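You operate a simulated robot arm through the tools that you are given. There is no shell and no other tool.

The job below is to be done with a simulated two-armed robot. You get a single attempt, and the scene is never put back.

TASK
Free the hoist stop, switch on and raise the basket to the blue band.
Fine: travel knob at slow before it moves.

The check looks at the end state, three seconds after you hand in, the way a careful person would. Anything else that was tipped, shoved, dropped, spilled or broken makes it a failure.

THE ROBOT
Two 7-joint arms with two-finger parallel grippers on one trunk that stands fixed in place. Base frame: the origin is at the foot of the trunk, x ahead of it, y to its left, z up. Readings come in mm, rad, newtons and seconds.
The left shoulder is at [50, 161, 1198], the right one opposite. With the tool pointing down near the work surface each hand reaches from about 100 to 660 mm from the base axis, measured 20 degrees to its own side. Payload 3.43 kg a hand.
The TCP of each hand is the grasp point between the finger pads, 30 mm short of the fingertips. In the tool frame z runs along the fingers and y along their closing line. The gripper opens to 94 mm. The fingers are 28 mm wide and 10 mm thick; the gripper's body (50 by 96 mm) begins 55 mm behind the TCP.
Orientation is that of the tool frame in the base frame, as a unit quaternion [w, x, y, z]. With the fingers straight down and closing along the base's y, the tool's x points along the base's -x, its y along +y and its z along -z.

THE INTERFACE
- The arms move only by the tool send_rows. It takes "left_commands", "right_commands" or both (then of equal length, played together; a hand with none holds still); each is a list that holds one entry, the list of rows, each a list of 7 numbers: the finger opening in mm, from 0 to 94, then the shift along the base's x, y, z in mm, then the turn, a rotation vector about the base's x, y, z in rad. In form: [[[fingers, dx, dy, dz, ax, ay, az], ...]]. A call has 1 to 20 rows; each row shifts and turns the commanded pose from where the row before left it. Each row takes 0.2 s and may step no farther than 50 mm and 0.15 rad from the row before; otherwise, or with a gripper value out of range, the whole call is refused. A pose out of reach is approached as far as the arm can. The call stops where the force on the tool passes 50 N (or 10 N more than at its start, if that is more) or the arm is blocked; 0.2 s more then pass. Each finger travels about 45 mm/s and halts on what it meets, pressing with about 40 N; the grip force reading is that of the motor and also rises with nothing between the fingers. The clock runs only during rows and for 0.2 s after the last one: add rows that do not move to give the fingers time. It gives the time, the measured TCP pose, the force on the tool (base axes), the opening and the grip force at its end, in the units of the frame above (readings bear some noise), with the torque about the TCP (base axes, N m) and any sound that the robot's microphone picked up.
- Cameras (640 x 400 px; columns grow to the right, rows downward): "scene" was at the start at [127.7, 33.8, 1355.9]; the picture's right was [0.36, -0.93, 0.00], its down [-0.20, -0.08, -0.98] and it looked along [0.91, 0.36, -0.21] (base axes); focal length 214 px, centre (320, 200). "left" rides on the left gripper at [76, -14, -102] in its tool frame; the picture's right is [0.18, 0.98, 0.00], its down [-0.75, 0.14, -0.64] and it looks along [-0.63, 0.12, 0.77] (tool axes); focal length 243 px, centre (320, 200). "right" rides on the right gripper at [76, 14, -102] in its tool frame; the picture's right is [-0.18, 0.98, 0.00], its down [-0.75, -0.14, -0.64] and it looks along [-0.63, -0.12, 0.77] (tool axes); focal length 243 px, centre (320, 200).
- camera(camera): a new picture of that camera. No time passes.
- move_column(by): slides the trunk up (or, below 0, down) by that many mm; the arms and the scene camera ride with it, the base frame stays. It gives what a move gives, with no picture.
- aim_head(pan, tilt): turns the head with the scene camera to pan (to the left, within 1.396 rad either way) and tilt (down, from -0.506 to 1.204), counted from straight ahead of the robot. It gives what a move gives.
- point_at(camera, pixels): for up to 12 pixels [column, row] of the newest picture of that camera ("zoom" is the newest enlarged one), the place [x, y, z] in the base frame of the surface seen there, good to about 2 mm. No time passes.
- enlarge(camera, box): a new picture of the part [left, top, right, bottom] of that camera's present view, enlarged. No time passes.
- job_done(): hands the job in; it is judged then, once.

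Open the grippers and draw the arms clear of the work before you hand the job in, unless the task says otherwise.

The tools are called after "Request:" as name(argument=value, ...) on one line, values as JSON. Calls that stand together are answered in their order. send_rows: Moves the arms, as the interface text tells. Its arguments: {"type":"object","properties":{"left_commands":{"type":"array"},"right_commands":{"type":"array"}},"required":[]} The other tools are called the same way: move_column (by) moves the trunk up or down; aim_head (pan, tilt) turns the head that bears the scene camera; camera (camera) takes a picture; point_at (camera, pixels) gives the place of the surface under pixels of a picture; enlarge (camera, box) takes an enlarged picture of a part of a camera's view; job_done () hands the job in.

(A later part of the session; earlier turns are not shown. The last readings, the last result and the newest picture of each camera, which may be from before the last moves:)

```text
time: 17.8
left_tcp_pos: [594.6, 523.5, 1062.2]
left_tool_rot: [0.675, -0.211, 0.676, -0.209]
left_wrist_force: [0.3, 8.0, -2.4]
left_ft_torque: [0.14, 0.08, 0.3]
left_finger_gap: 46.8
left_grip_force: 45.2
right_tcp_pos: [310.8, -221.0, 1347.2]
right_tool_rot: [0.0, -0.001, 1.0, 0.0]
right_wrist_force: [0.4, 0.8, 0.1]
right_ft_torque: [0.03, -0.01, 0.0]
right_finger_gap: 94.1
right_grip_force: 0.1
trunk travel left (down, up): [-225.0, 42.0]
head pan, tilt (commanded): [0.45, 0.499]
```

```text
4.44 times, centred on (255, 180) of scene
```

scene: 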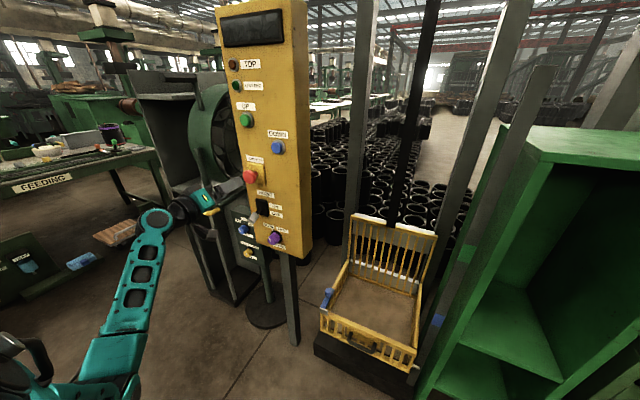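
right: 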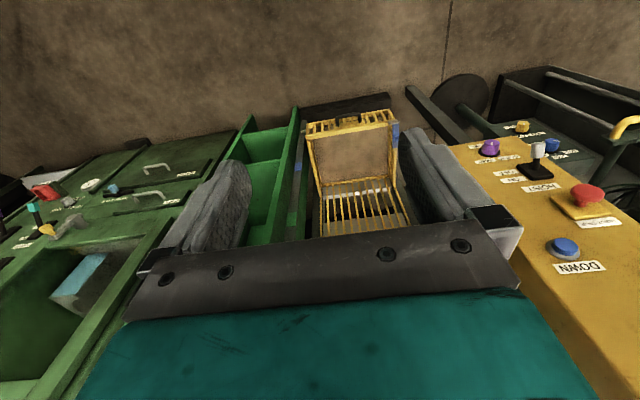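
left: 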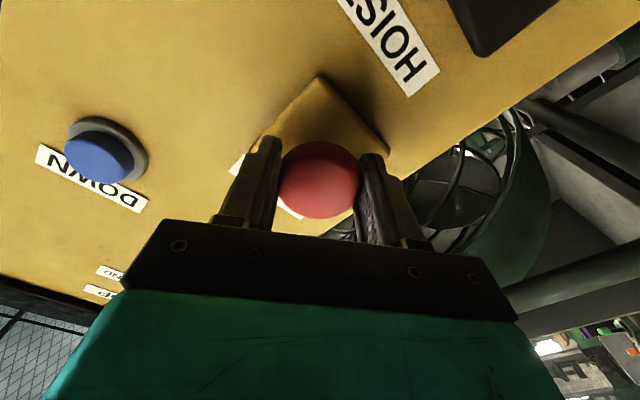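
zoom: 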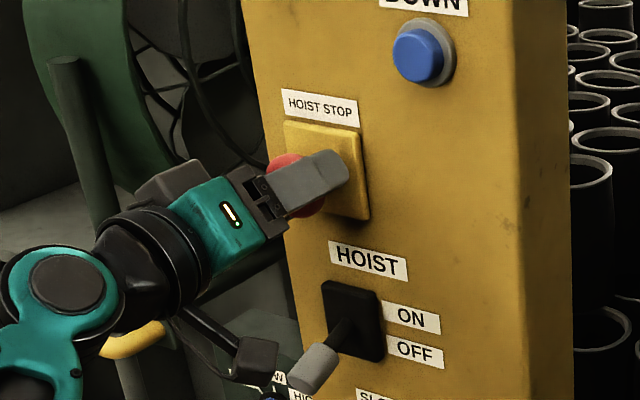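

The head is gripped (46.8 mm, 45 N). Now twisting clockwise (+x) gently by 0.4 rad, watching torque and sound.

Request:
send_rows(left_commands=[[[34, 0, 0, 0, 0.1, 0, 0], [34, 0, 0, 0, 0.1, 0, 0], [34, 0, 0, 0, 0.1, 0, 0], [34, 0, 0, 0, 0.1, 0, 0]]])

Request:
camera(camera="left")

```text
time: 18.8
left_tcp_pos: [592.7, 524.5, 1061.9]
left_tool_rot: [0.703, -0.072, 0.704, -0.069]
left_wrist_force: [-2.0, 12.7, -7.5]
left_ft_torque: [-0.58, 0.17, 0.01]
left_finger_gap: 46.6
left_grip_force: 45.1
right_tcp_pos: [310.7, -219.0, 1347.0]
right_tool_rot: [0.0, 0.0, 1.0, 0.0]
right_wrist_force: [-0.6, -0.4, 0.8]
right_ft_torque: [-0.02, 0.02, -0.01]
right_finger_gap: 93.9
right_grip_force: 0.1
trunk travel left (down, up): [-225.0, 42.0]
head pan, tilt (commanded): [0.45, 0.499]
```

```text
taken
```

left: 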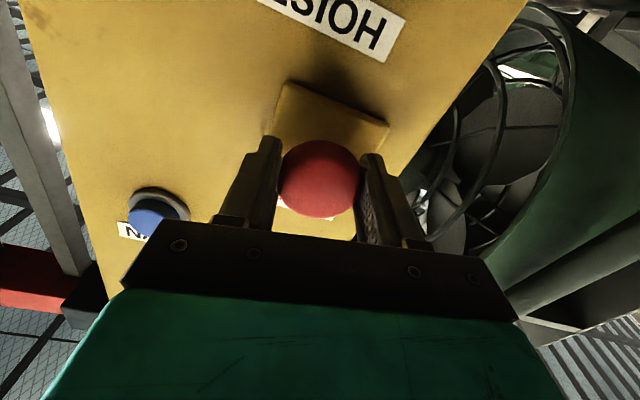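

Torque about x is −0.58 N·m (some resistance), still gripping. Continuing clockwise another 0.5 rad.

Request:
send_rows(left_commands=[[[34, 0, 0, 0, 0.1, 0, 0], [34, 0, 0, 0, 0.1, 0, 0], [34, 0, 0, 0, 0.1, 0, 0], [34, 0, 0, 0, 0.1, 0, 0], [34, 0, 0, 0, 0.1, 0, 0]]])

Request:
camera(camera="left")

Request:
enlarge(camera="scene", box=[205, 135, 305, 225])

```text
time: 20.0
left_tcp_pos: [593.8, 526.4, 1062.4]
left_tool_rot: [0.699, 0.103, 0.7, 0.107]
left_wrist_force: [-1.9, 22.2, -3.3]
left_ft_torque: [-0.93, 0.18, 0.37]
left_finger_gap: 46.9
left_grip_force: 45.2
right_tcp_pos: [310.7, -218.6, 1348.0]
right_tool_rot: [0.001, -0.001, 1.0, -0.001]
right_wrist_force: [0.7, -0.5, -0.2]
right_ft_torque: [0.01, 0.01, -0.03]
right_finger_gap: 94.1
right_grip_force: 0.0
trunk travel left (down, up): [-225.0, 42.0]
head pan, tilt (commanded): [0.45, 0.499]
```

```text
taken
```

left: 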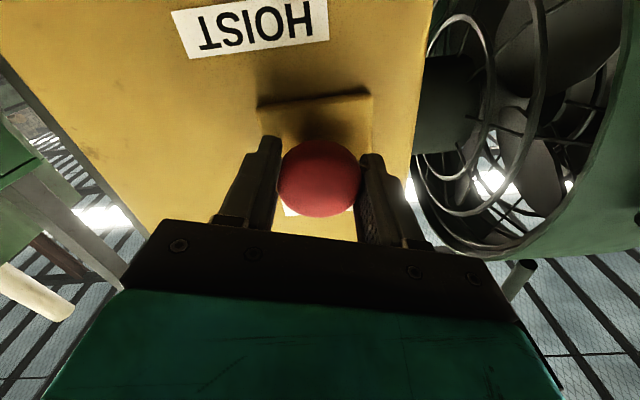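

```text
4.44 times, centred on (255, 180) of scene
```

zoom: 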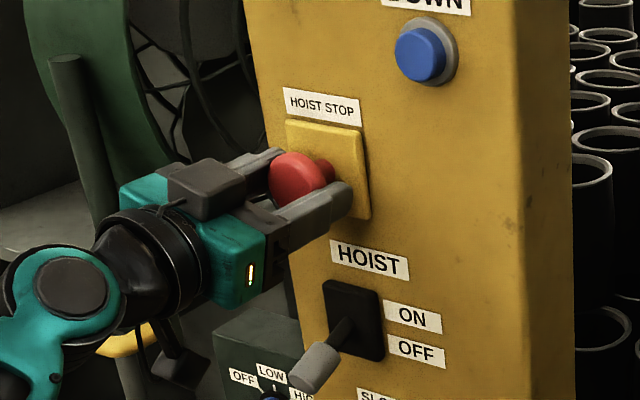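

Torque has grown to −0.93 N·m without a pop or sound. I continue the clockwise twist 0.4 rad further while easing the side force.

Request:
send_rows(left_commands=[[[34, 0, 1, 0, 0.1, 0, 0], [34, 0, 1, 0, 0.1, 0, 0], [34, 0, 0, 0, 0.1, 0, 0], [34, 0, 0, 0, 0.1, 0, 0]]])

Request:
enlarge(camera="scene", box=[205, 135, 305, 225])

```text
time: 21.0
left_tcp_pos: [593.6, 524.0, 1064.8]
left_tool_rot: [0.665, 0.243, 0.663, 0.243]
left_wrist_force: [-0.1, 12.5, 4.2]
left_ft_torque: [-0.6, -0.38, 0.16]
left_finger_gap: 47.3
left_grip_force: 45.4
right_tcp_pos: [310.0, -220.3, 1347.9]
right_tool_rot: [0.002, 0.0, 1.0, 0.0]
right_wrist_force: [-0.2, 0.2, -0.5]
right_ft_torque: [-0.02, 0.0, 0.01]
right_finger_gap: 93.8
right_grip_force: 0.0
trunk travel left (down, up): [-225.0, 42.0]
head pan, tilt (commanded): [0.45, 0.499]
```

```text
4.44 times, centred on (255, 180) of scene
```

zoom: 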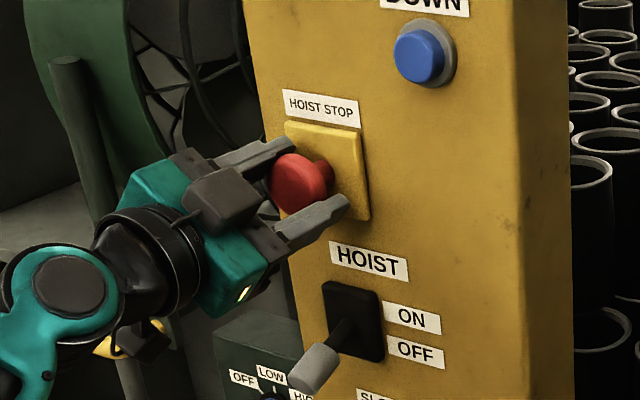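

Torque fell to −0.6 — either slipping or released. I'll measure the head's front face now to see if it moved out.

Request:
enlarge(camera="scene", box=[235, 155, 285, 195])

Request:
point_at(camera="zoom", pixels=[[215, 185], [230, 200], [200, 200], [245, 220], [270, 180], [290, 170], [275, 200], [330, 130]])

```text
10.00 times, centred on (260, 175) of scene
```

zoom: 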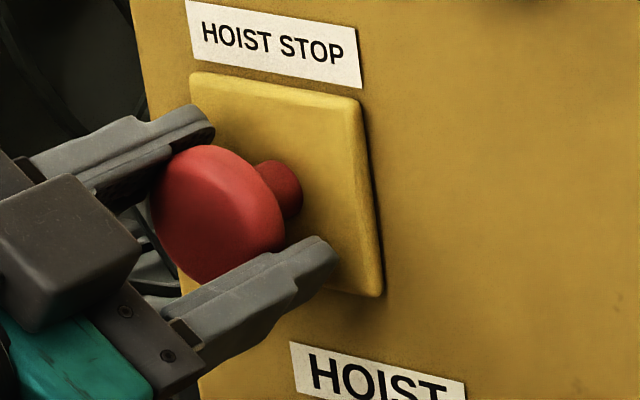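

```text
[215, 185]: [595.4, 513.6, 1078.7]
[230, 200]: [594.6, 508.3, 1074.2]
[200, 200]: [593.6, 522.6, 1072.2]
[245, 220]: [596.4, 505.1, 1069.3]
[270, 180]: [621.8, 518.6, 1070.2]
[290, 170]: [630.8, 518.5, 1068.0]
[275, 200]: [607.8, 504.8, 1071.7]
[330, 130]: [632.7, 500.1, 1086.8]
```

Front face still at x≈594.5, but my grip may be holding it in. I'll open the fingers and re-measure.

Request:
send_rows(left_commands=[[[55, 0, 0, 0, 0, 0, 0], [65, 0, 0, 0, 0, 0, 0], [65, 0, 0, 0, 0, 0, 0], [65, 0, 0, 0, 0, 0, 0]]])

Request:
enlarge(camera="scene", box=[235, 155, 285, 195])

Request:
point_at(camera="zoom", pixels=[[215, 185], [230, 200], [200, 200], [245, 220], [270, 180], [290, 170], [275, 200], [330, 130]])

```text
time: 22.0
left_tcp_pos: [594.6, 523.8, 1063.4]
left_tool_rot: [0.665, 0.242, 0.664, 0.242]
left_wrist_force: [-0.7, 0.2, 0.2]
left_ft_torque: [0.02, 0.01, -0.02]
left_finger_gap: 65.3
left_grip_force: 0.0
right_tcp_pos: [311.1, -221.8, 1347.0]
right_tool_rot: [0.0, 0.0, 1.0, 0.001]
right_wrist_force: [-0.2, 0.5, -0.2]
right_ft_torque: [0.01, 0.0, 0.0]
right_finger_gap: 93.9
right_grip_force: 0.0
trunk travel left (down, up): [-225.0, 42.0]
head pan, tilt (commanded): [0.45, 0.499]
```

```text
10.00 times, centred on (260, 175) of scene
```

zoom: 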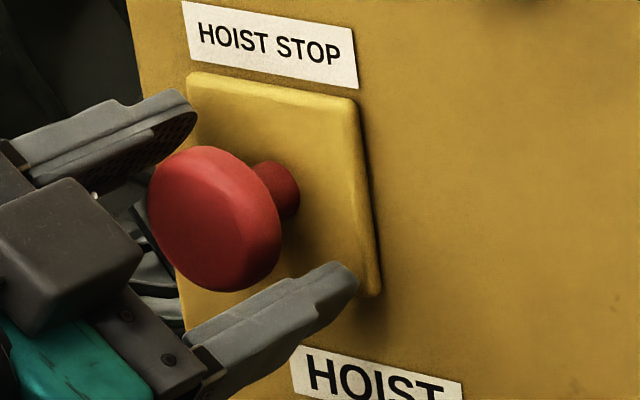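

```text
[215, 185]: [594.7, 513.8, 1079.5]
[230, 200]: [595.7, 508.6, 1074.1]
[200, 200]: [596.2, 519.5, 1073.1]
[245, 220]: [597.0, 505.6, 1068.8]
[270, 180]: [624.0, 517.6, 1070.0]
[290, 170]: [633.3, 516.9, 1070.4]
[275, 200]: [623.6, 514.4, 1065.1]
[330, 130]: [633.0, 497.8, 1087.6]
```

No change, so a twist that way alone didn't release it. I'll regrip and try a gentle pull straight out (−x).

Request:
send_rows(left_commands=[[[50, 1, 1, 0, 0, 0, 0], [40, 0, 0, 0, 0, 0, 0], [34, 0, 0, 0, 0, 0, 0], [34, 0, 0, 0, 0, 0, 0], [34, -2, 0, 0, 0, 0, 0], [34, -2, 0, 0, 0, 0, 0]]])

Request:
enlarge(camera="scene", box=[235, 155, 285, 195])

Request:
point_at(camera="zoom", pixels=[[215, 185], [230, 200], [200, 200], [245, 220], [270, 180], [290, 170], [275, 200], [330, 130]])

```text
time: 23.4
left_tcp_pos: [591.0, 525.2, 1064.7]
left_tool_rot: [0.664, 0.242, 0.664, 0.243]
left_wrist_force: [1.8, 2.4, 2.2]
left_ft_torque: [0.41, -0.38, 0.04]
left_finger_gap: 47.0
left_grip_force: 45.1
right_tcp_pos: [311.2, -221.8, 1347.1]
right_tool_rot: [0.001, 0.001, 1.0, 0.001]
right_wrist_force: [0.6, 0.4, -0.2]
right_ft_torque: [-0.01, 0.03, 0.0]
right_finger_gap: 93.8
right_grip_force: 0.1
trunk travel left (down, up): [-225.0, 42.0]
head pan, tilt (commanded): [0.45, 0.499]
```

```text
10.00 times, centred on (260, 175) of scene
```

zoom: 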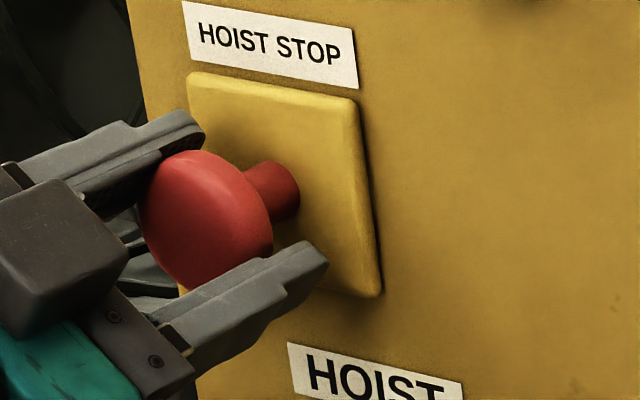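

```text
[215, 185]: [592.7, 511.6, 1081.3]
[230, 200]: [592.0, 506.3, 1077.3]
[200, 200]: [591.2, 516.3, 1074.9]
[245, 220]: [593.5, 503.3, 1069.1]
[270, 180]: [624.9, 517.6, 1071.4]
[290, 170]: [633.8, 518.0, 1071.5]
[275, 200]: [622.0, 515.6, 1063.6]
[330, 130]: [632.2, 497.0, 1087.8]
```

The head followed the pull (front x from 595 to ~591.5) with almost no resistance. I'll keep pulling gently by 6 mm more.

Request:
send_rows(left_commands=[[[34, -2, 0, 0, 0, 0, 0], [34, -2, 0, 0, 0, 0, 0], [34, -2, 0, 0, 0, 0, 0]]])

Request:
enlarge(camera="scene", box=[235, 155, 285, 195])

Request:
point_at(camera="zoom", pixels=[[205, 195], [220, 200], [190, 200], [235, 220], [270, 180], [290, 170], [275, 200], [330, 130]])

```text
time: 24.2
left_tcp_pos: [583.2, 524.2, 1065.0]
left_tool_rot: [0.665, 0.241, 0.664, 0.242]
left_wrist_force: [-2.1, 3.1, 4.9]
left_ft_torque: [0.18, 0.19, 0.22]
left_finger_gap: 46.6
left_grip_force: 44.7
right_tcp_pos: [310.7, -222.6, 1347.8]
right_tool_rot: [0.002, 0.001, 1.0, 0.001]
right_wrist_force: [-0.9, 0.3, 0.3]
right_ft_torque: [0.01, -0.02, 0.01]
right_finger_gap: 93.9
right_grip_force: 0.0
trunk travel left (down, up): [-225.0, 42.0]
head pan, tilt (commanded): [0.45, 0.499]
heard: click
```

```text
10.00 times, centred on (260, 175) of scene
```

zoom: 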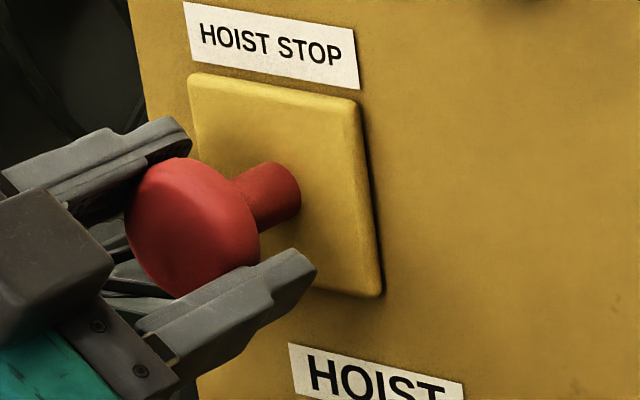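

```text
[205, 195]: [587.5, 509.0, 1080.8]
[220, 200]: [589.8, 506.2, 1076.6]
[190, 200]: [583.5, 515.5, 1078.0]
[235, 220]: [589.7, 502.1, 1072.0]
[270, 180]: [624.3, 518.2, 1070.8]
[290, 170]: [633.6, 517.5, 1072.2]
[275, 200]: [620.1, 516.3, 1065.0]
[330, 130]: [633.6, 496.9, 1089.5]
```

A click was heard and the head stands ~10 mm farther out: the stop is released by pull. I open the fingers and back away to confirm it stays out.

Request:
send_rows(left_commands=[[[50, 0, 0, 0, 0, 0, 0], [65, 0, 0, 0, 0, 0, 0], [75, 0, 0, 0, 0, 0, 0], [75, -40, 0, 0, 0, 0, 0], [75, -45, 0, 0, 0, 0, 0], [75, 0, 0, 0, 0, 0, 0]]])

Request:
enlarge(camera="scene", box=[235, 155, 285, 195])

Request:
point_at(camera="zoom", pixels=[[205, 195], [220, 200], [190, 200], [205, 220], [270, 180], [290, 170], [275, 200], [330, 130]])

Request:
camera(camera="scene")

```text
time: 25.6
left_tcp_pos: [497.8, 524.7, 1063.6]
left_tool_rot: [0.664, 0.243, 0.664, 0.242]
left_wrist_force: [-0.1, -0.2, -0.7]
left_ft_torque: [-0.02, 0.03, -0.02]
left_finger_gap: 74.8
left_grip_force: 0.0
right_tcp_pos: [310.8, -222.6, 1346.9]
right_tool_rot: [0.0, 0.0, 1.0, 0.002]
right_wrist_force: [0.6, 0.4, 0.1]
right_ft_torque: [-0.01, -0.01, 0.01]
right_finger_gap: 94.0
right_grip_force: 0.1
trunk travel left (down, up): [-225.0, 42.0]
head pan, tilt (commanded): [0.45, 0.499]
```

```text
10.00 times, centred on (260, 175) of scene
```

zoom: 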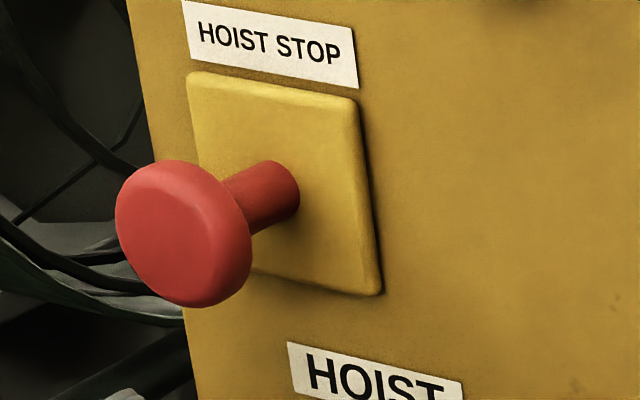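

```text
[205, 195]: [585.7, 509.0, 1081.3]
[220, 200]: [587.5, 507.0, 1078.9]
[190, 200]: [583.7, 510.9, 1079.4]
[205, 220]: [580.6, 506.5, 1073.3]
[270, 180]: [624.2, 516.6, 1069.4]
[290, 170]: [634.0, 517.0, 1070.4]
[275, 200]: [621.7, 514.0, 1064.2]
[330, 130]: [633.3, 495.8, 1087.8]
```

```text
taken
```

scene: 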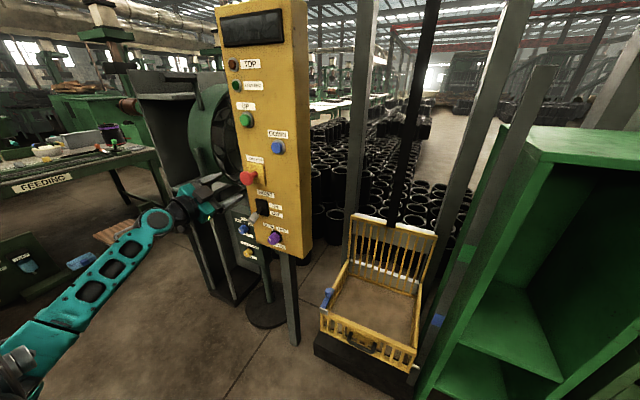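

The stop stays out (front at x≈581). Next is the HOIST lever; I enlarge and measure it.

Request:
enlarge(camera="scene", box=[240, 190, 285, 230])

Request:
point_at(camera="zoom", pixels=[[180, 300], [150, 290], [190, 260], [230, 270], [200, 330], [255, 215], [250, 235], [330, 150], [200, 120], [290, 170], [300, 270], [175, 320]])

```text
10.00 times, centred on (262, 210) of scene
```

zoom: 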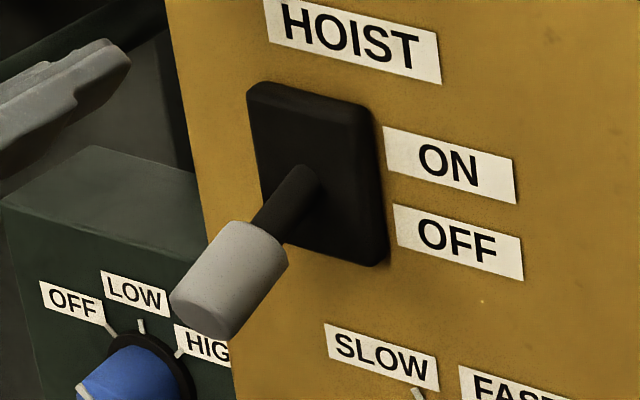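

```text
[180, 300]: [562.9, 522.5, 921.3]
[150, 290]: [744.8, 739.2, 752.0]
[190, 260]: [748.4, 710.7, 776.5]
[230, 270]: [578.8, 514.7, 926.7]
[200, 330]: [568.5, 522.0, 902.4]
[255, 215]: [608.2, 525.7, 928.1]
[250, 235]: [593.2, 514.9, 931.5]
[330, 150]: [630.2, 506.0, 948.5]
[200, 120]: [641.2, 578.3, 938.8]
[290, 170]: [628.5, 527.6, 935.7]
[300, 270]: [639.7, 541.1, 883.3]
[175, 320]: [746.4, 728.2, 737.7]
```

Measuring the switch plate corners and the handle outline for pivot location.

Request:
point_at(camera="zoom", pixels=[[258, 95], [368, 115], [378, 255], [275, 230], [310, 180], [285, 225], [275, 260], [240, 300], [215, 230], [190, 285], [215, 320], [240, 250]])

Request:
camera(camera="left")

```text
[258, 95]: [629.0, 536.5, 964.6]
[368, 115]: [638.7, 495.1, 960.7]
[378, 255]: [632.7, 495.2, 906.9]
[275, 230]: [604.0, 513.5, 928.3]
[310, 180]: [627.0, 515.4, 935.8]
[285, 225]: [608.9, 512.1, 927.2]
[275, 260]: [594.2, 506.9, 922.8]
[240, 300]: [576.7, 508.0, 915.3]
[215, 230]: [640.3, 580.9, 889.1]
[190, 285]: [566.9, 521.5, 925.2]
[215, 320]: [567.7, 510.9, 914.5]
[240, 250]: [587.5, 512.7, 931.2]
```

```text
taken
```

left: 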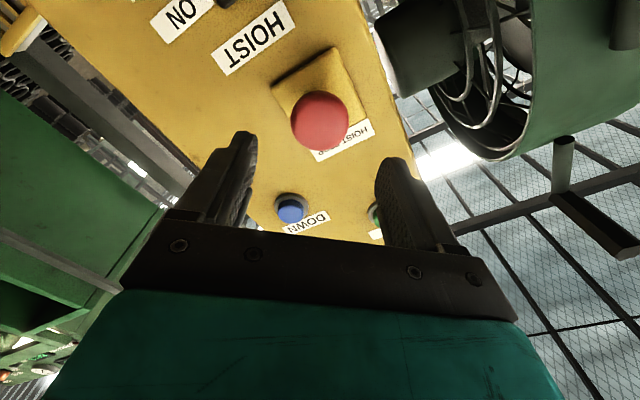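

Lever: pivot ≈ (633, 516, 936), tip ≈ (567, 516, 914), so it needs pushing up to tip z≈958. I'll close the fingers, undo the roll and drop in front below the lever at x≈470, z≈874.

Request:
send_rows(left_commands=[[[60, -25, -1, -10, -0.1, 0, 0], [40, 0, -1, -30, -0.1, 0, 0], [20, 0, -1, -30, -0.1, 0, 0], [5, 0, -1, -30, -0.1, 0, 0], [0, 0, -1, -30, -0.1, 0, 0], [0, 0, -1, -30, -0.1, 0, 0], [0, 0, -1, -30, -0.1, 0, 0], [0, 0, 0, 0, 0, 0, 0]]])

Request:
camera(camera="left")

Request:
enlarge(camera="scene", box=[205, 165, 305, 255])

```text
time: 27.4
left_tcp_pos: [474.3, 517.1, 873.1]
left_tool_rot: [0.707, -0.001, 0.707, 0.0]
left_wrist_force: [-0.4, -0.9, -0.3]
left_ft_torque: [0.03, -0.01, 0.0]
left_finger_gap: 0.0
left_grip_force: 33.6
right_tcp_pos: [311.9, -221.3, 1346.6]
right_tool_rot: [0.0, 0.0, 1.0, 0.001]
right_wrist_force: [-1.3, 0.2, -0.1]
right_ft_torque: [0.05, -0.03, 0.02]
right_finger_gap: 93.9
right_grip_force: 0.1
trunk travel left (down, up): [-225.0, 42.0]
head pan, tilt (commanded): [0.45, 0.499]
```

```text
taken
```

left: 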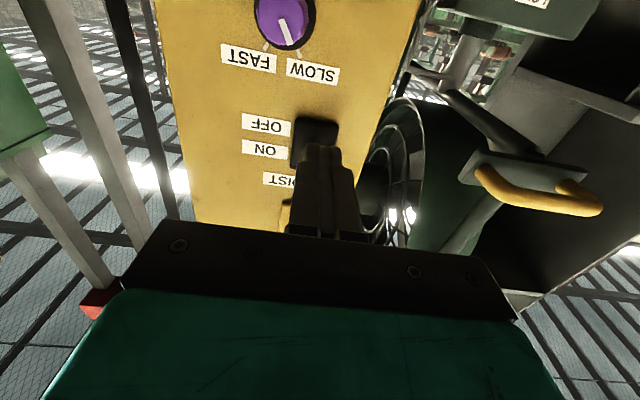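

```text
4.44 times, centred on (255, 210) of scene
```

zoom: 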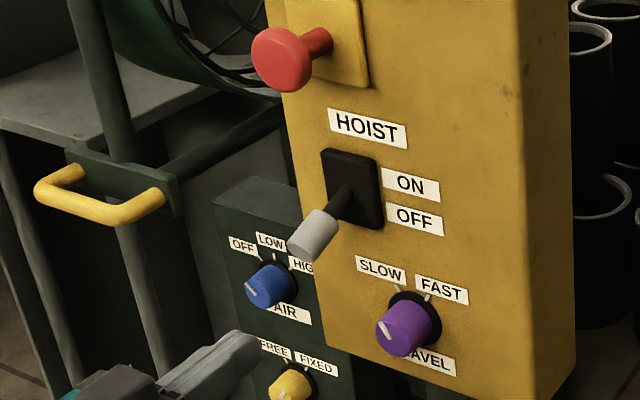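

The closed fingers are below and in front of the lever. I advance 90 mm so the tips sit under the handle.

Request:
send_rows(left_commands=[[[0, 30, -0.5, 0, 0, 0, 0], [0, 30, -0.5, 0, 0, 0, 0], [0, 30, 0, 0, 0, 0, 0], [0, 0, 0, 0, 0, 0, 0]]])

Request:
enlarge(camera="scene", box=[225, 180, 295, 245])

Request:
camera(camera="left")

```text
time: 28.4
left_tcp_pos: [564.4, 515.9, 873.8]
left_tool_rot: [0.707, 0.0, 0.707, 0.0]
left_wrist_force: [0.9, 0.1, -0.4]
left_ft_torque: [-0.01, -0.05, -0.03]
left_finger_gap: 0.0
left_grip_force: 32.3
right_tcp_pos: [310.4, -222.1, 1347.0]
right_tool_rot: [0.0, 0.0, 1.0, 0.0]
right_wrist_force: [-0.2, -0.2, -0.2]
right_ft_torque: [0.02, 0.01, 0.01]
right_finger_gap: 94.2
right_grip_force: 0.0
trunk travel left (down, up): [-225.0, 42.0]
head pan, tilt (commanded): [0.45, 0.499]
```

```text
6.15 times, centred on (260, 212) of scene
```

zoom: 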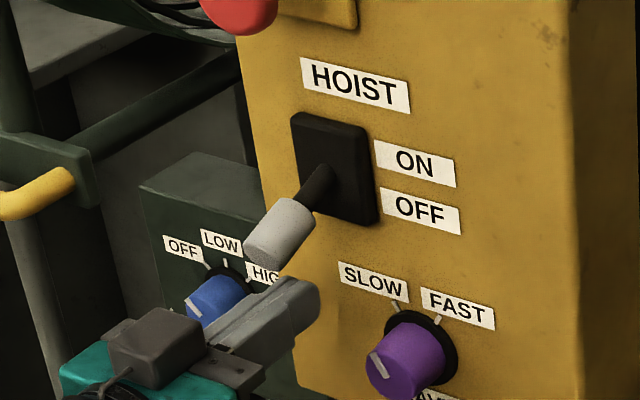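

```text
taken
```

left: 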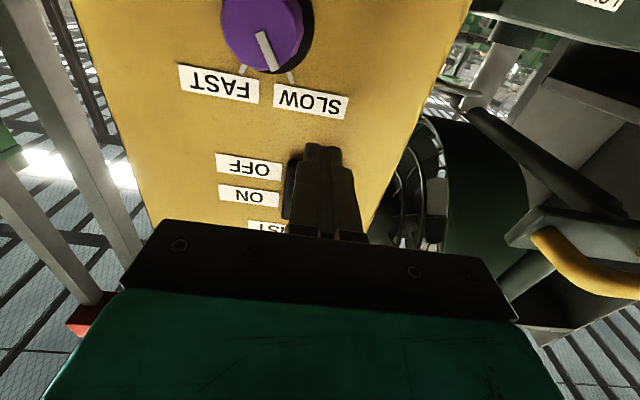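

The fingertips are under the grey handle. Raising by 40 mm in steps.

Request:
send_rows(left_commands=[[[0, 0, 0, 10, 0, 0, 0], [0, 0, 0, 8, 0, 0, 0], [0, 0, 0, 7, 0, 0, 0], [0, 0, 0, 7, 0, 0, 0], [0, 0, 0, 8, 0, 0, 0]]])

Request:
enlarge(camera="scene", box=[225, 180, 295, 245])

```text
time: 29.6
left_tcp_pos: [564.9, 517.3, 918.5]
left_tool_rot: [0.708, 0.0, 0.706, 0.0]
left_wrist_force: [0.1, -0.1, 0.6]
left_ft_torque: [0.03, -0.02, 0.0]
left_finger_gap: 0.0
left_grip_force: 33.9
right_tcp_pos: [311.0, -222.9, 1346.0]
right_tool_rot: [0.0, 0.0, 1.0, 0.001]
right_wrist_force: [0.6, -0.3, -0.2]
right_ft_torque: [-0.01, -0.02, 0.0]
right_finger_gap: 93.8
right_grip_force: 0.0
trunk travel left (down, up): [-225.0, 42.0]
head pan, tilt (commanded): [0.45, 0.499]
heard: click
```

```text
6.15 times, centred on (260, 212) of scene
```

zoom: 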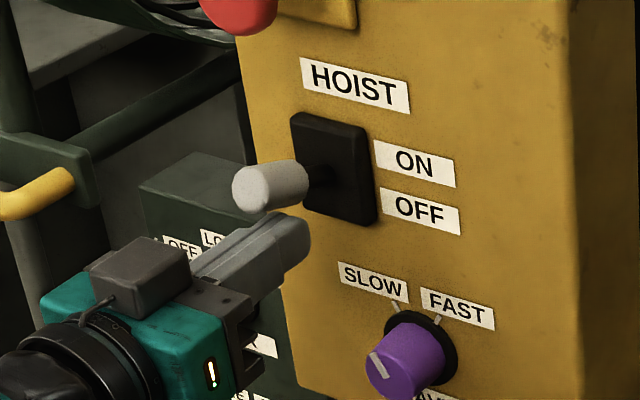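

A click: the lever has flipped up to ON with no remaining contact force. I'll measure its tip and then lower and back out.

Request:
point_at(camera="zoom", pixels=[[250, 190], [270, 180], [300, 180], [315, 175]])

Request:
send_rows(left_commands=[[[0, 0, 0, -15, 0, 0, 0], [0, -10, 0, -15, 0, 0, 0], [0, -45, 0, 0, 0, 0, 0], [0, -45, 0, 0, 0, 0, 0], [0, 0, 0, 0, 0, 0, 0]]])

Request:
camera(camera="scene")

Request:
enlarge(camera="scene", box=[215, 50, 315, 150])

Request:
enlarge(camera="scene", box=[225, 150, 315, 255])

```text
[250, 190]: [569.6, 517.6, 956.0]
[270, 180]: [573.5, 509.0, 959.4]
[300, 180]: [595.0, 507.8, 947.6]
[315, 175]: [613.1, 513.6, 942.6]
```

```text
time: 30.8
left_tcp_pos: [464.0, 517.2, 885.0]
left_tool_rot: [0.707, -0.001, 0.707, 0.0]
left_wrist_force: [0.0, -0.6, -1.2]
left_ft_torque: [0.03, 0.0, -0.02]
left_finger_gap: 0.0
left_grip_force: 33.2
right_tcp_pos: [310.7, -221.7, 1346.3]
right_tool_rot: [0.001, 0.0, 1.0, 0.001]
right_wrist_force: [0.6, -0.2, 0.6]
right_ft_torque: [-0.02, 0.01, 0.03]
right_finger_gap: 94.2
right_grip_force: 0.0
trunk travel left (down, up): [-225.0, 42.0]
head pan, tilt (commanded): [0.45, 0.499]
```

```text
taken
```

scene: 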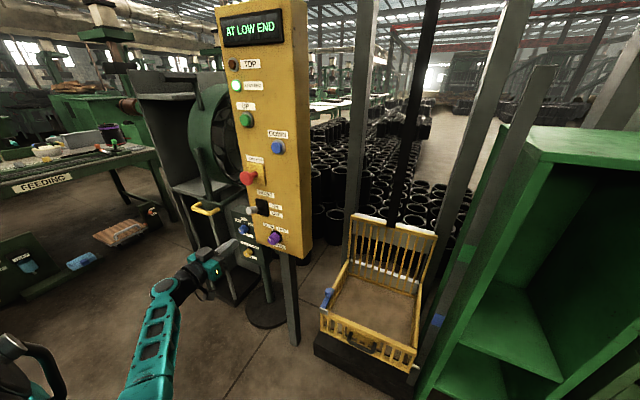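

```text
4.00 times, centred on (265, 100) of scene
```

zoom: 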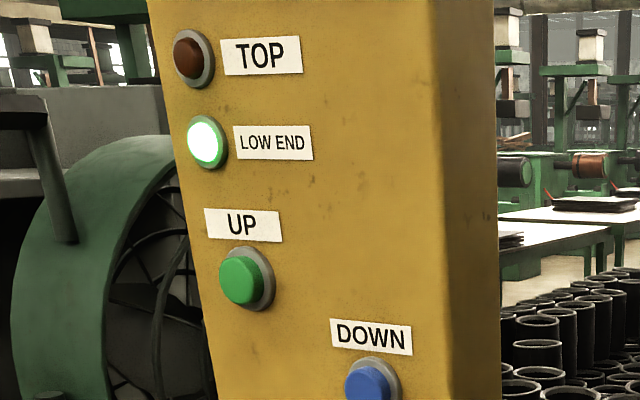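

```text
3.81 times, centred on (270, 202) of scene
```

zoom: 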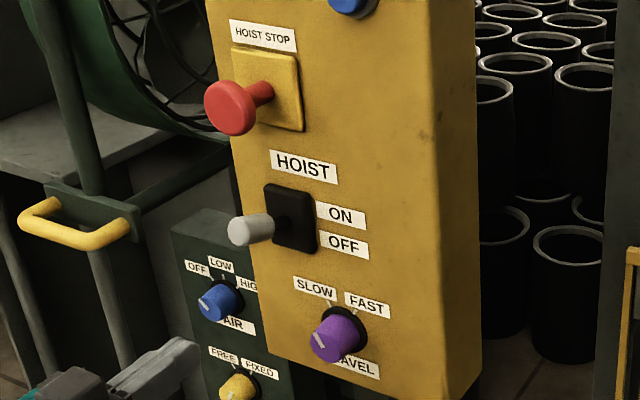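

The display reads "AT LOW END" with its lamp lit: the hoist is on, knob at SLOW, stop out. I measure the UP button precisely and move the closed left hand up in front of it.

Request:
enlarge(camera="scene", box=[230, 100, 270, 135])

Request:
send_rows(left_commands=[[[0, 0, 0.5, 43, 0, 0, 0], [0, 0, 0.5, 43, 0, 0, 0], [0, 0, 0.5, 43, 0, 0, 0], [0, 0, 0.5, 43, 0, 0, 0], [0, 0, 0.5, 43, 0, 0, 0], [0, 0, 0.5, 43, 0, 0, 0], [0, 0, 0.5, 43, 0, 0, 0], [0, 10, 0.5, 46, 0, 0, 0], [0, 0, 0, 0, 0, 0, 0]]])

Request:
camera(camera="left")

Request:
camera(camera="scene")

```text
11.43 times, centred on (250, 118) of scene
```

zoom: 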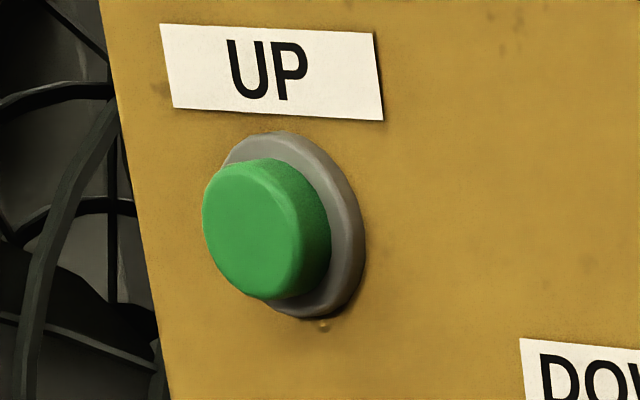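

```text
time: 32.8
left_tcp_pos: [476.8, 519.3, 1231.7]
left_tool_rot: [0.707, 0.0, 0.707, 0.0]
left_wrist_force: [0.4, 0.7, 0.5]
left_ft_torque: [0.02, -0.02, 0.03]
left_finger_gap: 0.0
left_grip_force: 33.0
right_tcp_pos: [310.0, -222.4, 1346.7]
right_tool_rot: [0.0, 0.0, 1.0, 0.0]
right_wrist_force: [-0.2, 1.1, 0.2]
right_ft_torque: [0.0, 0.0, -0.01]
right_finger_gap: 94.0
right_grip_force: 0.0
trunk travel left (down, up): [-225.0, 42.0]
head pan, tilt (commanded): [0.45, 0.499]
```

```text
taken
```

left: 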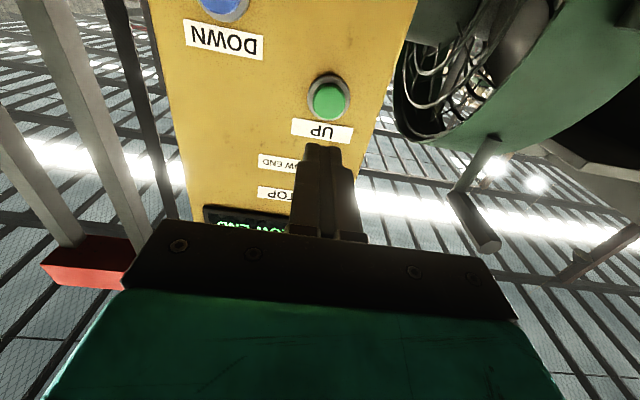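

```text
taken
```

scene: 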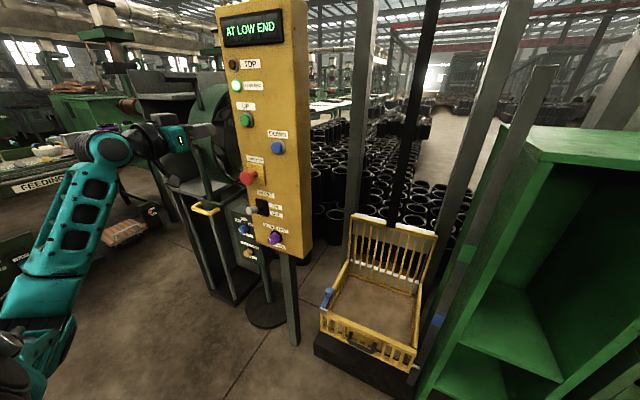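

The hand is in front of UP. I verify the button centre via both cameras.

Request:
point_at(camera="left", pixels=[[328, 100], [313, 100], [343, 100], [328, 86], [328, 114], [328, 78]])

Request:
point_at(camera="scene", pixels=[[246, 120], [243, 119], [248, 122], [412, 367], [416, 368], [437, 315], [437, 320], [437, 325]])

Request:
enlarge(camera="scene", box=[390, 290, 460, 390])

```text
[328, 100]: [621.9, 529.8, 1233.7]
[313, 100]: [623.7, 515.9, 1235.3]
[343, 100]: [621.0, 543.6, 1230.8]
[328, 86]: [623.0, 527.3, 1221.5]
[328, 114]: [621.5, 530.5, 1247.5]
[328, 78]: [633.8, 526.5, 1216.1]
```

```text
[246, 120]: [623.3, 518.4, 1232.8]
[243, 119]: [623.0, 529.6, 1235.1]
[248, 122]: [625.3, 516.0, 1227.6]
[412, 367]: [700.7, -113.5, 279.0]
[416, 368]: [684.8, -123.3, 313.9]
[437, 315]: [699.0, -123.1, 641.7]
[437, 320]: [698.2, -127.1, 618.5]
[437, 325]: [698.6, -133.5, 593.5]
```

```text
4.00 times, centred on (425, 340) of scene
```

zoom: 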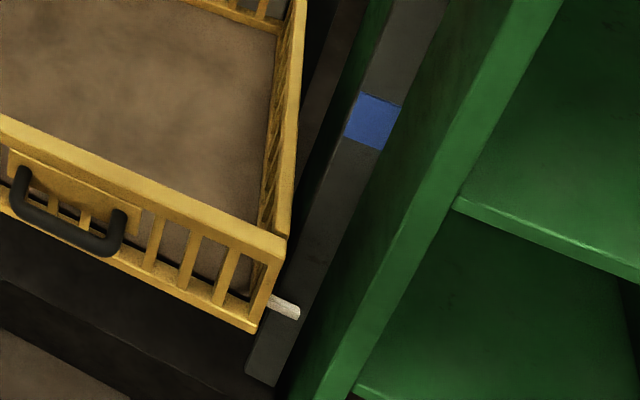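

UP centre is about (y 528, z 1234). I'll measure the blue band's edges and the pointer exactly.

Request:
point_at(camera="zoom", pixels=[[380, 90], [378, 98], [378, 102], [372, 140], [370, 145], [370, 150], [285, 305], [292, 313], [280, 300], [275, 297], [290, 318], [288, 325]])

```text
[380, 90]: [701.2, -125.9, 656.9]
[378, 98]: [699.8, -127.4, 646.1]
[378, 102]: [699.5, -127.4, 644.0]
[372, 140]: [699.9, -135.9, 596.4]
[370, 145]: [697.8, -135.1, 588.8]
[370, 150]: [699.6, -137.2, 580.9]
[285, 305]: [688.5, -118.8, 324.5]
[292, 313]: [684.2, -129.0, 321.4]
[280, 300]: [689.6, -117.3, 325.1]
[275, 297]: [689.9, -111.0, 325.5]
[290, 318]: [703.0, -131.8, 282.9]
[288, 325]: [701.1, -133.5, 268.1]
```

Blue band spans z≈589–648 (centre ≈618); pointer now at z≈322, so about 296 mm of lift is needed. I advance the fingertips to just short of the UP button.

Request:
send_rows(left_commands=[[[0, 30, 4, 1, 0, 0, 0], [0, 30, 4, 1, 0, 0, 0], [0, 30, 1, 0, 0, 0, 0], [0, 18, 0, 0, 0, 0, 0], [0, 0, 0, 0, 0, 0, 0]]])

Request:
enlarge(camera="scene", box=[205, 80, 295, 160])

Request:
camera(camera="left")

```text
time: 34.0
left_tcp_pos: [584.5, 531.0, 1232.9]
left_tool_rot: [0.707, 0.0, 0.707, -0.001]
left_wrist_force: [-1.2, 1.0, -0.2]
left_ft_torque: [-0.02, 0.02, 0.05]
left_finger_gap: 0.0
left_grip_force: 33.0
right_tcp_pos: [311.1, -222.2, 1347.6]
right_tool_rot: [0.0, 0.0, 1.0, 0.001]
right_wrist_force: [0.2, -0.6, 0.2]
right_ft_torque: [0.01, -0.03, 0.02]
right_finger_gap: 94.0
right_grip_force: 0.0
trunk travel left (down, up): [-225.0, 42.0]
head pan, tilt (commanded): [0.45, 0.499]
```

```text
5.00 times, centred on (250, 120) of scene
```

zoom: 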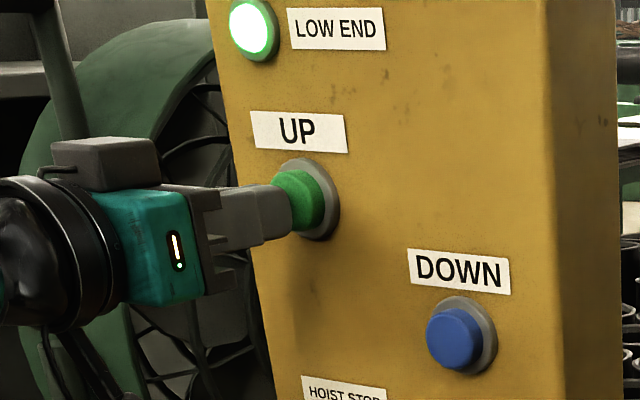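

```text
taken
```

left: 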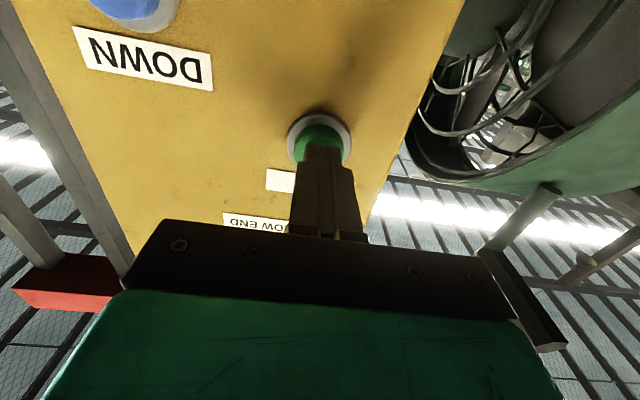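

The fingertips are ~7 mm from the button. I'll do a short press and release in one call to learn how the hoist responds, then look.

Request:
send_rows(left_commands=[[[0, 5, 0, 0, 0, 0, 0], [0, 4, 0, 0, 0, 0, 0], [0, 3, 0, 0, 0, 0, 0], [0, -12, 0, 0, 0, 0, 0]]])

Request:
camera(camera="scene")

Request:
enlarge(camera="scene", box=[390, 290, 460, 390])

Request:
point_at(camera="zoom", pixels=[[285, 305], [292, 313], [280, 300], [285, 295], [290, 300], [378, 100]])

```text
time: 35.0
left_tcp_pos: [582.1, 529.7, 1233.1]
left_tool_rot: [0.707, 0.0, 0.707, 0.0]
left_wrist_force: [0.2, -0.3, 0.4]
left_ft_torque: [0.01, 0.02, -0.05]
left_finger_gap: 0.0
left_grip_force: 32.9
right_tcp_pos: [310.4, -221.9, 1345.8]
right_tool_rot: [0.0, 0.0, 1.0, 0.001]
right_wrist_force: [0.1, -0.4, -0.2]
right_ft_torque: [0.0, 0.0, 0.02]
right_finger_gap: 93.9
right_grip_force: 0.0
trunk travel left (down, up): [-225.0, 42.0]
head pan, tilt (commanded): [0.45, 0.499]
heard: click
```

```text
taken
```

scene: 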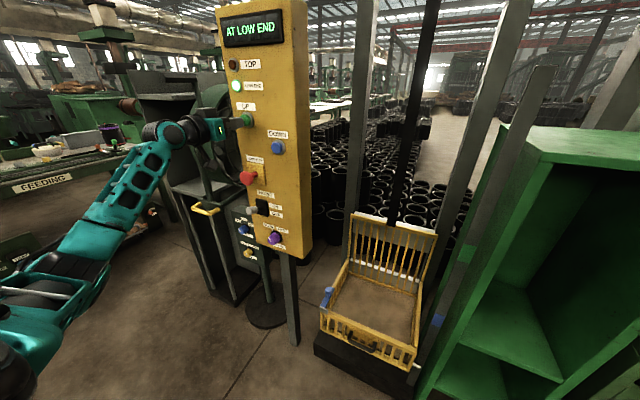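

```text
4.00 times, centred on (425, 340) of scene
```

zoom: 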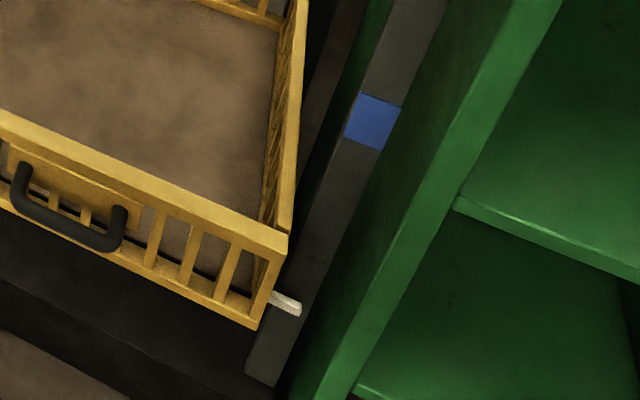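

```text
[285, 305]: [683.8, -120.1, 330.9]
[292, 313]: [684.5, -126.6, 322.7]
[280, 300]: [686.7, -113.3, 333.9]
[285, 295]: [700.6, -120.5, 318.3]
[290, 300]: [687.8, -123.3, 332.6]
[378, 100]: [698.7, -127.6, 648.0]
```

A click and the pointer moved up a few mm (332 vs 325). I idle 0.4 s to see whether it keeps moving after release.

Request:
send_rows(left_commands=[[[0, 0, 0, 0, 0, 0, 0], [0, 0, 0, 0, 0, 0, 0]]])

Request:
enlarge(camera="scene", box=[390, 290, 460, 390])

Request:
point_at(camera="zoom", pixels=[[285, 305], [292, 313], [280, 300], [285, 295], [290, 300], [378, 100]])

```text
time: 35.6
left_tcp_pos: [582.9, 530.0, 1234.3]
left_tool_rot: [0.707, -0.001, 0.707, 0.0]
left_wrist_force: [-0.5, 0.5, 0.4]
left_ft_torque: [-0.03, 0.01, -0.02]
left_finger_gap: 0.1
left_grip_force: 33.4
right_tcp_pos: [312.0, -223.7, 1347.3]
right_tool_rot: [0.0, 0.0, 1.0, 0.001]
right_wrist_force: [0.0, 0.5, 0.0]
right_ft_torque: [0.05, 0.01, 0.01]
right_finger_gap: 93.8
right_grip_force: 0.1
trunk travel left (down, up): [-225.0, 42.0]
head pan, tilt (commanded): [0.45, 0.499]
```

```text
4.00 times, centred on (425, 340) of scene
```

zoom: 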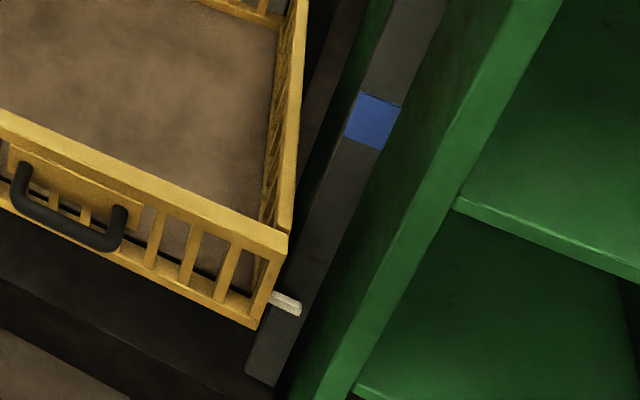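

```text
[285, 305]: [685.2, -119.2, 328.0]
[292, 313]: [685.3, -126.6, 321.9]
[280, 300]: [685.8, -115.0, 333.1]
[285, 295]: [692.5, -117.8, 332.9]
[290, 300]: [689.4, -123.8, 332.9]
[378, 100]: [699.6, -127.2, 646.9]
```

Motion stopped on release: UP is hold-to-run. I'll press and hold for ~1 s to calibrate the speed (the clock freezes between calls, so I can check as I go).

Request:
send_rows(left_commands=[[[0, 5, 0, 0, 0, 0, 0], [0, 4, 0, 0, 0, 0, 0], [0, 3, 0, 0, 0, 0, 0], [0, 0, 0, 0, 0, 0, 0], [0, 0, 0, 0, 0, 0, 0], [0, 0, 0, 0, 0, 0, 0]]])

Request:
camera(camera="scene")

Request:
enlarge(camera="scene", box=[390, 290, 460, 390])

```text
time: 37.0
left_tcp_pos: [594.5, 529.9, 1233.3]
left_tool_rot: [0.707, 0.0, 0.707, -0.001]
left_wrist_force: [-2.1, 0.4, 0.4]
left_ft_torque: [0.0, -0.03, 0.0]
left_finger_gap: 0.0
left_grip_force: 32.4
right_tcp_pos: [310.7, -223.2, 1345.4]
right_tool_rot: [0.0, 0.001, 1.0, 0.001]
right_wrist_force: [-0.3, -0.1, 0.3]
right_ft_torque: [0.04, -0.02, 0.0]
right_finger_gap: 94.0
right_grip_force: 0.1
trunk travel left (down, up): [-225.0, 42.0]
head pan, tilt (commanded): [0.45, 0.499]
heard: click
```

```text
taken
```

scene: 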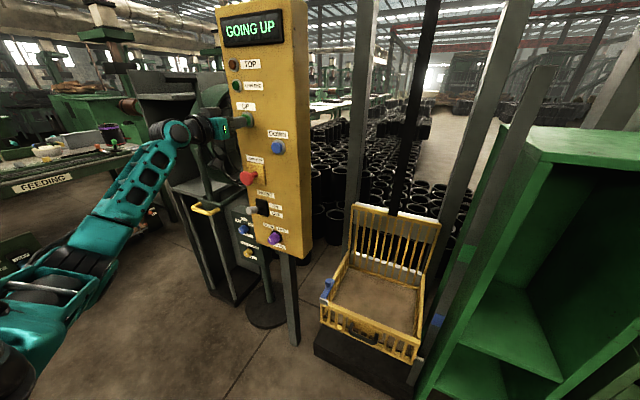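

```text
4.00 times, centred on (425, 340) of scene
```

zoom: 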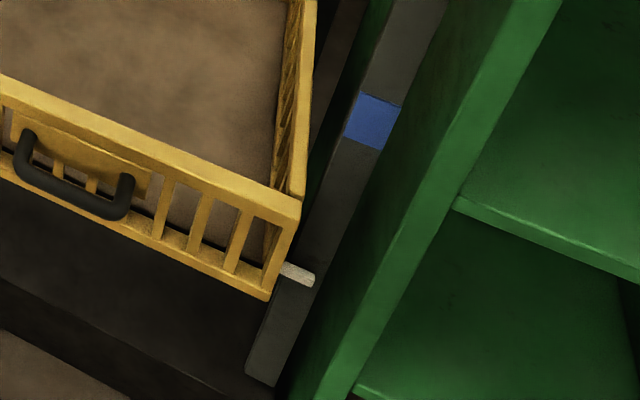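

The display says "GOING UP" and the pointer is at (297,273) in the zoom. I measure its height.

Request:
point_at(camera="zoom", pixels=[[290, 267], [297, 273], [302, 277], [308, 276], [305, 283]])

```text
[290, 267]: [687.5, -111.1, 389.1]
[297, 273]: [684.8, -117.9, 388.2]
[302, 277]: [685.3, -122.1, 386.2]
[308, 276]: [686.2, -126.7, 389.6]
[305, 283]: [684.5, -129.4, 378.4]
```

Pointer is at z≈388, so speed ≈57 mm/s. I'll hold for 9 more rows (≈2 s) and re-measure.

Request:
send_rows(left_commands=[[[0, 0, 0, 0, 0, 0, 0], [0, 0, 0, 0, 0, 0, 0], [0, 0, 0, 0, 0, 0, 0], [0, 0, 0, 0, 0, 0, 0], [0, 0, 0, 0, 0, 0, 0], [0, 0, 0, 0, 0, 0, 0], [0, 0, 0, 0, 0, 0, 0], [0, 0, 0, 0, 0, 0, 0], [0, 0, 0, 0, 0, 0, 0]]])

Request:
camera(camera="scene")

Request:
enlarge(camera="scene", box=[390, 270, 460, 370])

```text
time: 39.0
left_tcp_pos: [594.8, 529.5, 1234.3]
left_tool_rot: [0.707, 0.0, 0.707, 0.001]
left_wrist_force: [-3.0, 0.5, 0.3]
left_ft_torque: [-0.05, 0.01, 0.0]
left_finger_gap: 0.0
left_grip_force: 33.1
right_tcp_pos: [310.3, -222.1, 1346.9]
right_tool_rot: [0.0, 0.0, 1.0, 0.001]
right_wrist_force: [-0.6, 0.4, 0.0]
right_ft_torque: [0.0, -0.01, 0.0]
right_finger_gap: 94.2
right_grip_force: 0.2
trunk travel left (down, up): [-225.0, 42.0]
head pan, tilt (commanded): [0.45, 0.499]
```

```text
taken
```

scene: 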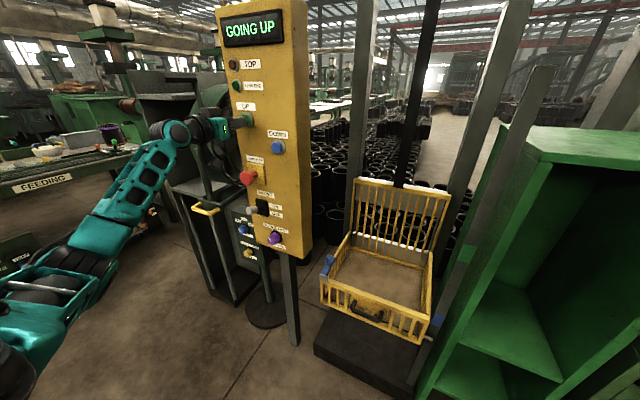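

```text
4.00 times, centred on (425, 320) of scene
```

zoom: 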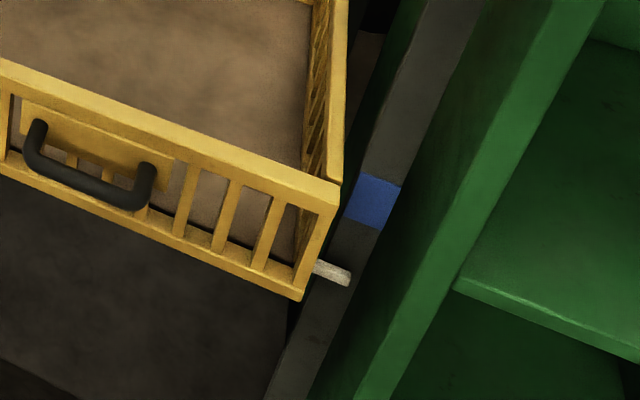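

Still "GOING UP"; the pointer is at (332,270) in the zoom just below the blue band. I measure its height.

Request:
point_at(camera="zoom", pixels=[[322, 265], [330, 269], [336, 272], [342, 274], [340, 280], [330, 276]])

```text
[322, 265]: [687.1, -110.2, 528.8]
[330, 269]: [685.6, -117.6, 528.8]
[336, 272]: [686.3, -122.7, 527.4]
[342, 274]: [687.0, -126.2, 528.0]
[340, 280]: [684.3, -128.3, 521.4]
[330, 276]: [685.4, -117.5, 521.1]
```

Pointer top is at z≈528 (speed 70 mm/s), centre ≈524; about 94 mm left. I hold 4 more rows (1.0 s ≈ 70 mm) then check.

Request:
send_rows(left_commands=[[[0, 0, 0, 0, 0, 0, 0], [0, 0, 0, 0, 0, 0, 0], [0, 0, 0, 0, 0, 0, 0], [0, 0, 0, 0, 0, 0, 0]]])

Request:
camera(camera="scene")

Request:
enlarge(camera="scene", box=[390, 260, 460, 360])

```text
time: 40.0
left_tcp_pos: [594.5, 529.7, 1233.2]
left_tool_rot: [0.707, 0.001, 0.707, 0.0]
left_wrist_force: [-1.9, 0.0, 0.3]
left_ft_torque: [-0.02, -0.05, -0.04]
left_finger_gap: 0.0
left_grip_force: 33.0
right_tcp_pos: [309.9, -222.3, 1345.8]
right_tool_rot: [0.0, -0.001, 1.0, 0.0]
right_wrist_force: [0.2, 0.1, 0.4]
right_ft_torque: [0.02, 0.01, 0.01]
right_finger_gap: 93.8
right_grip_force: 0.0
trunk travel left (down, up): [-225.0, 42.0]
head pan, tilt (commanded): [0.45, 0.499]
```

```text
taken
```

scene: 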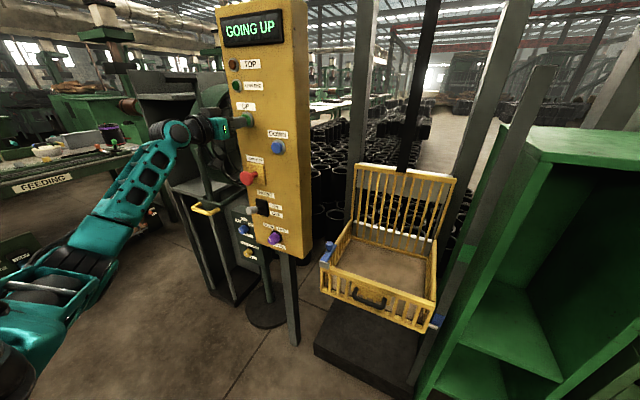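

```text
4.00 times, centred on (425, 310) of scene
```

zoom: 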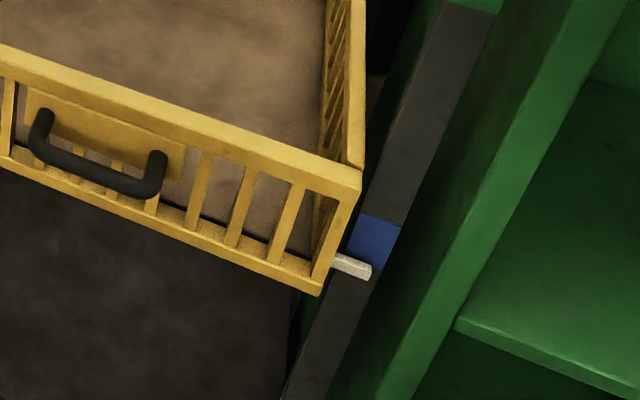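

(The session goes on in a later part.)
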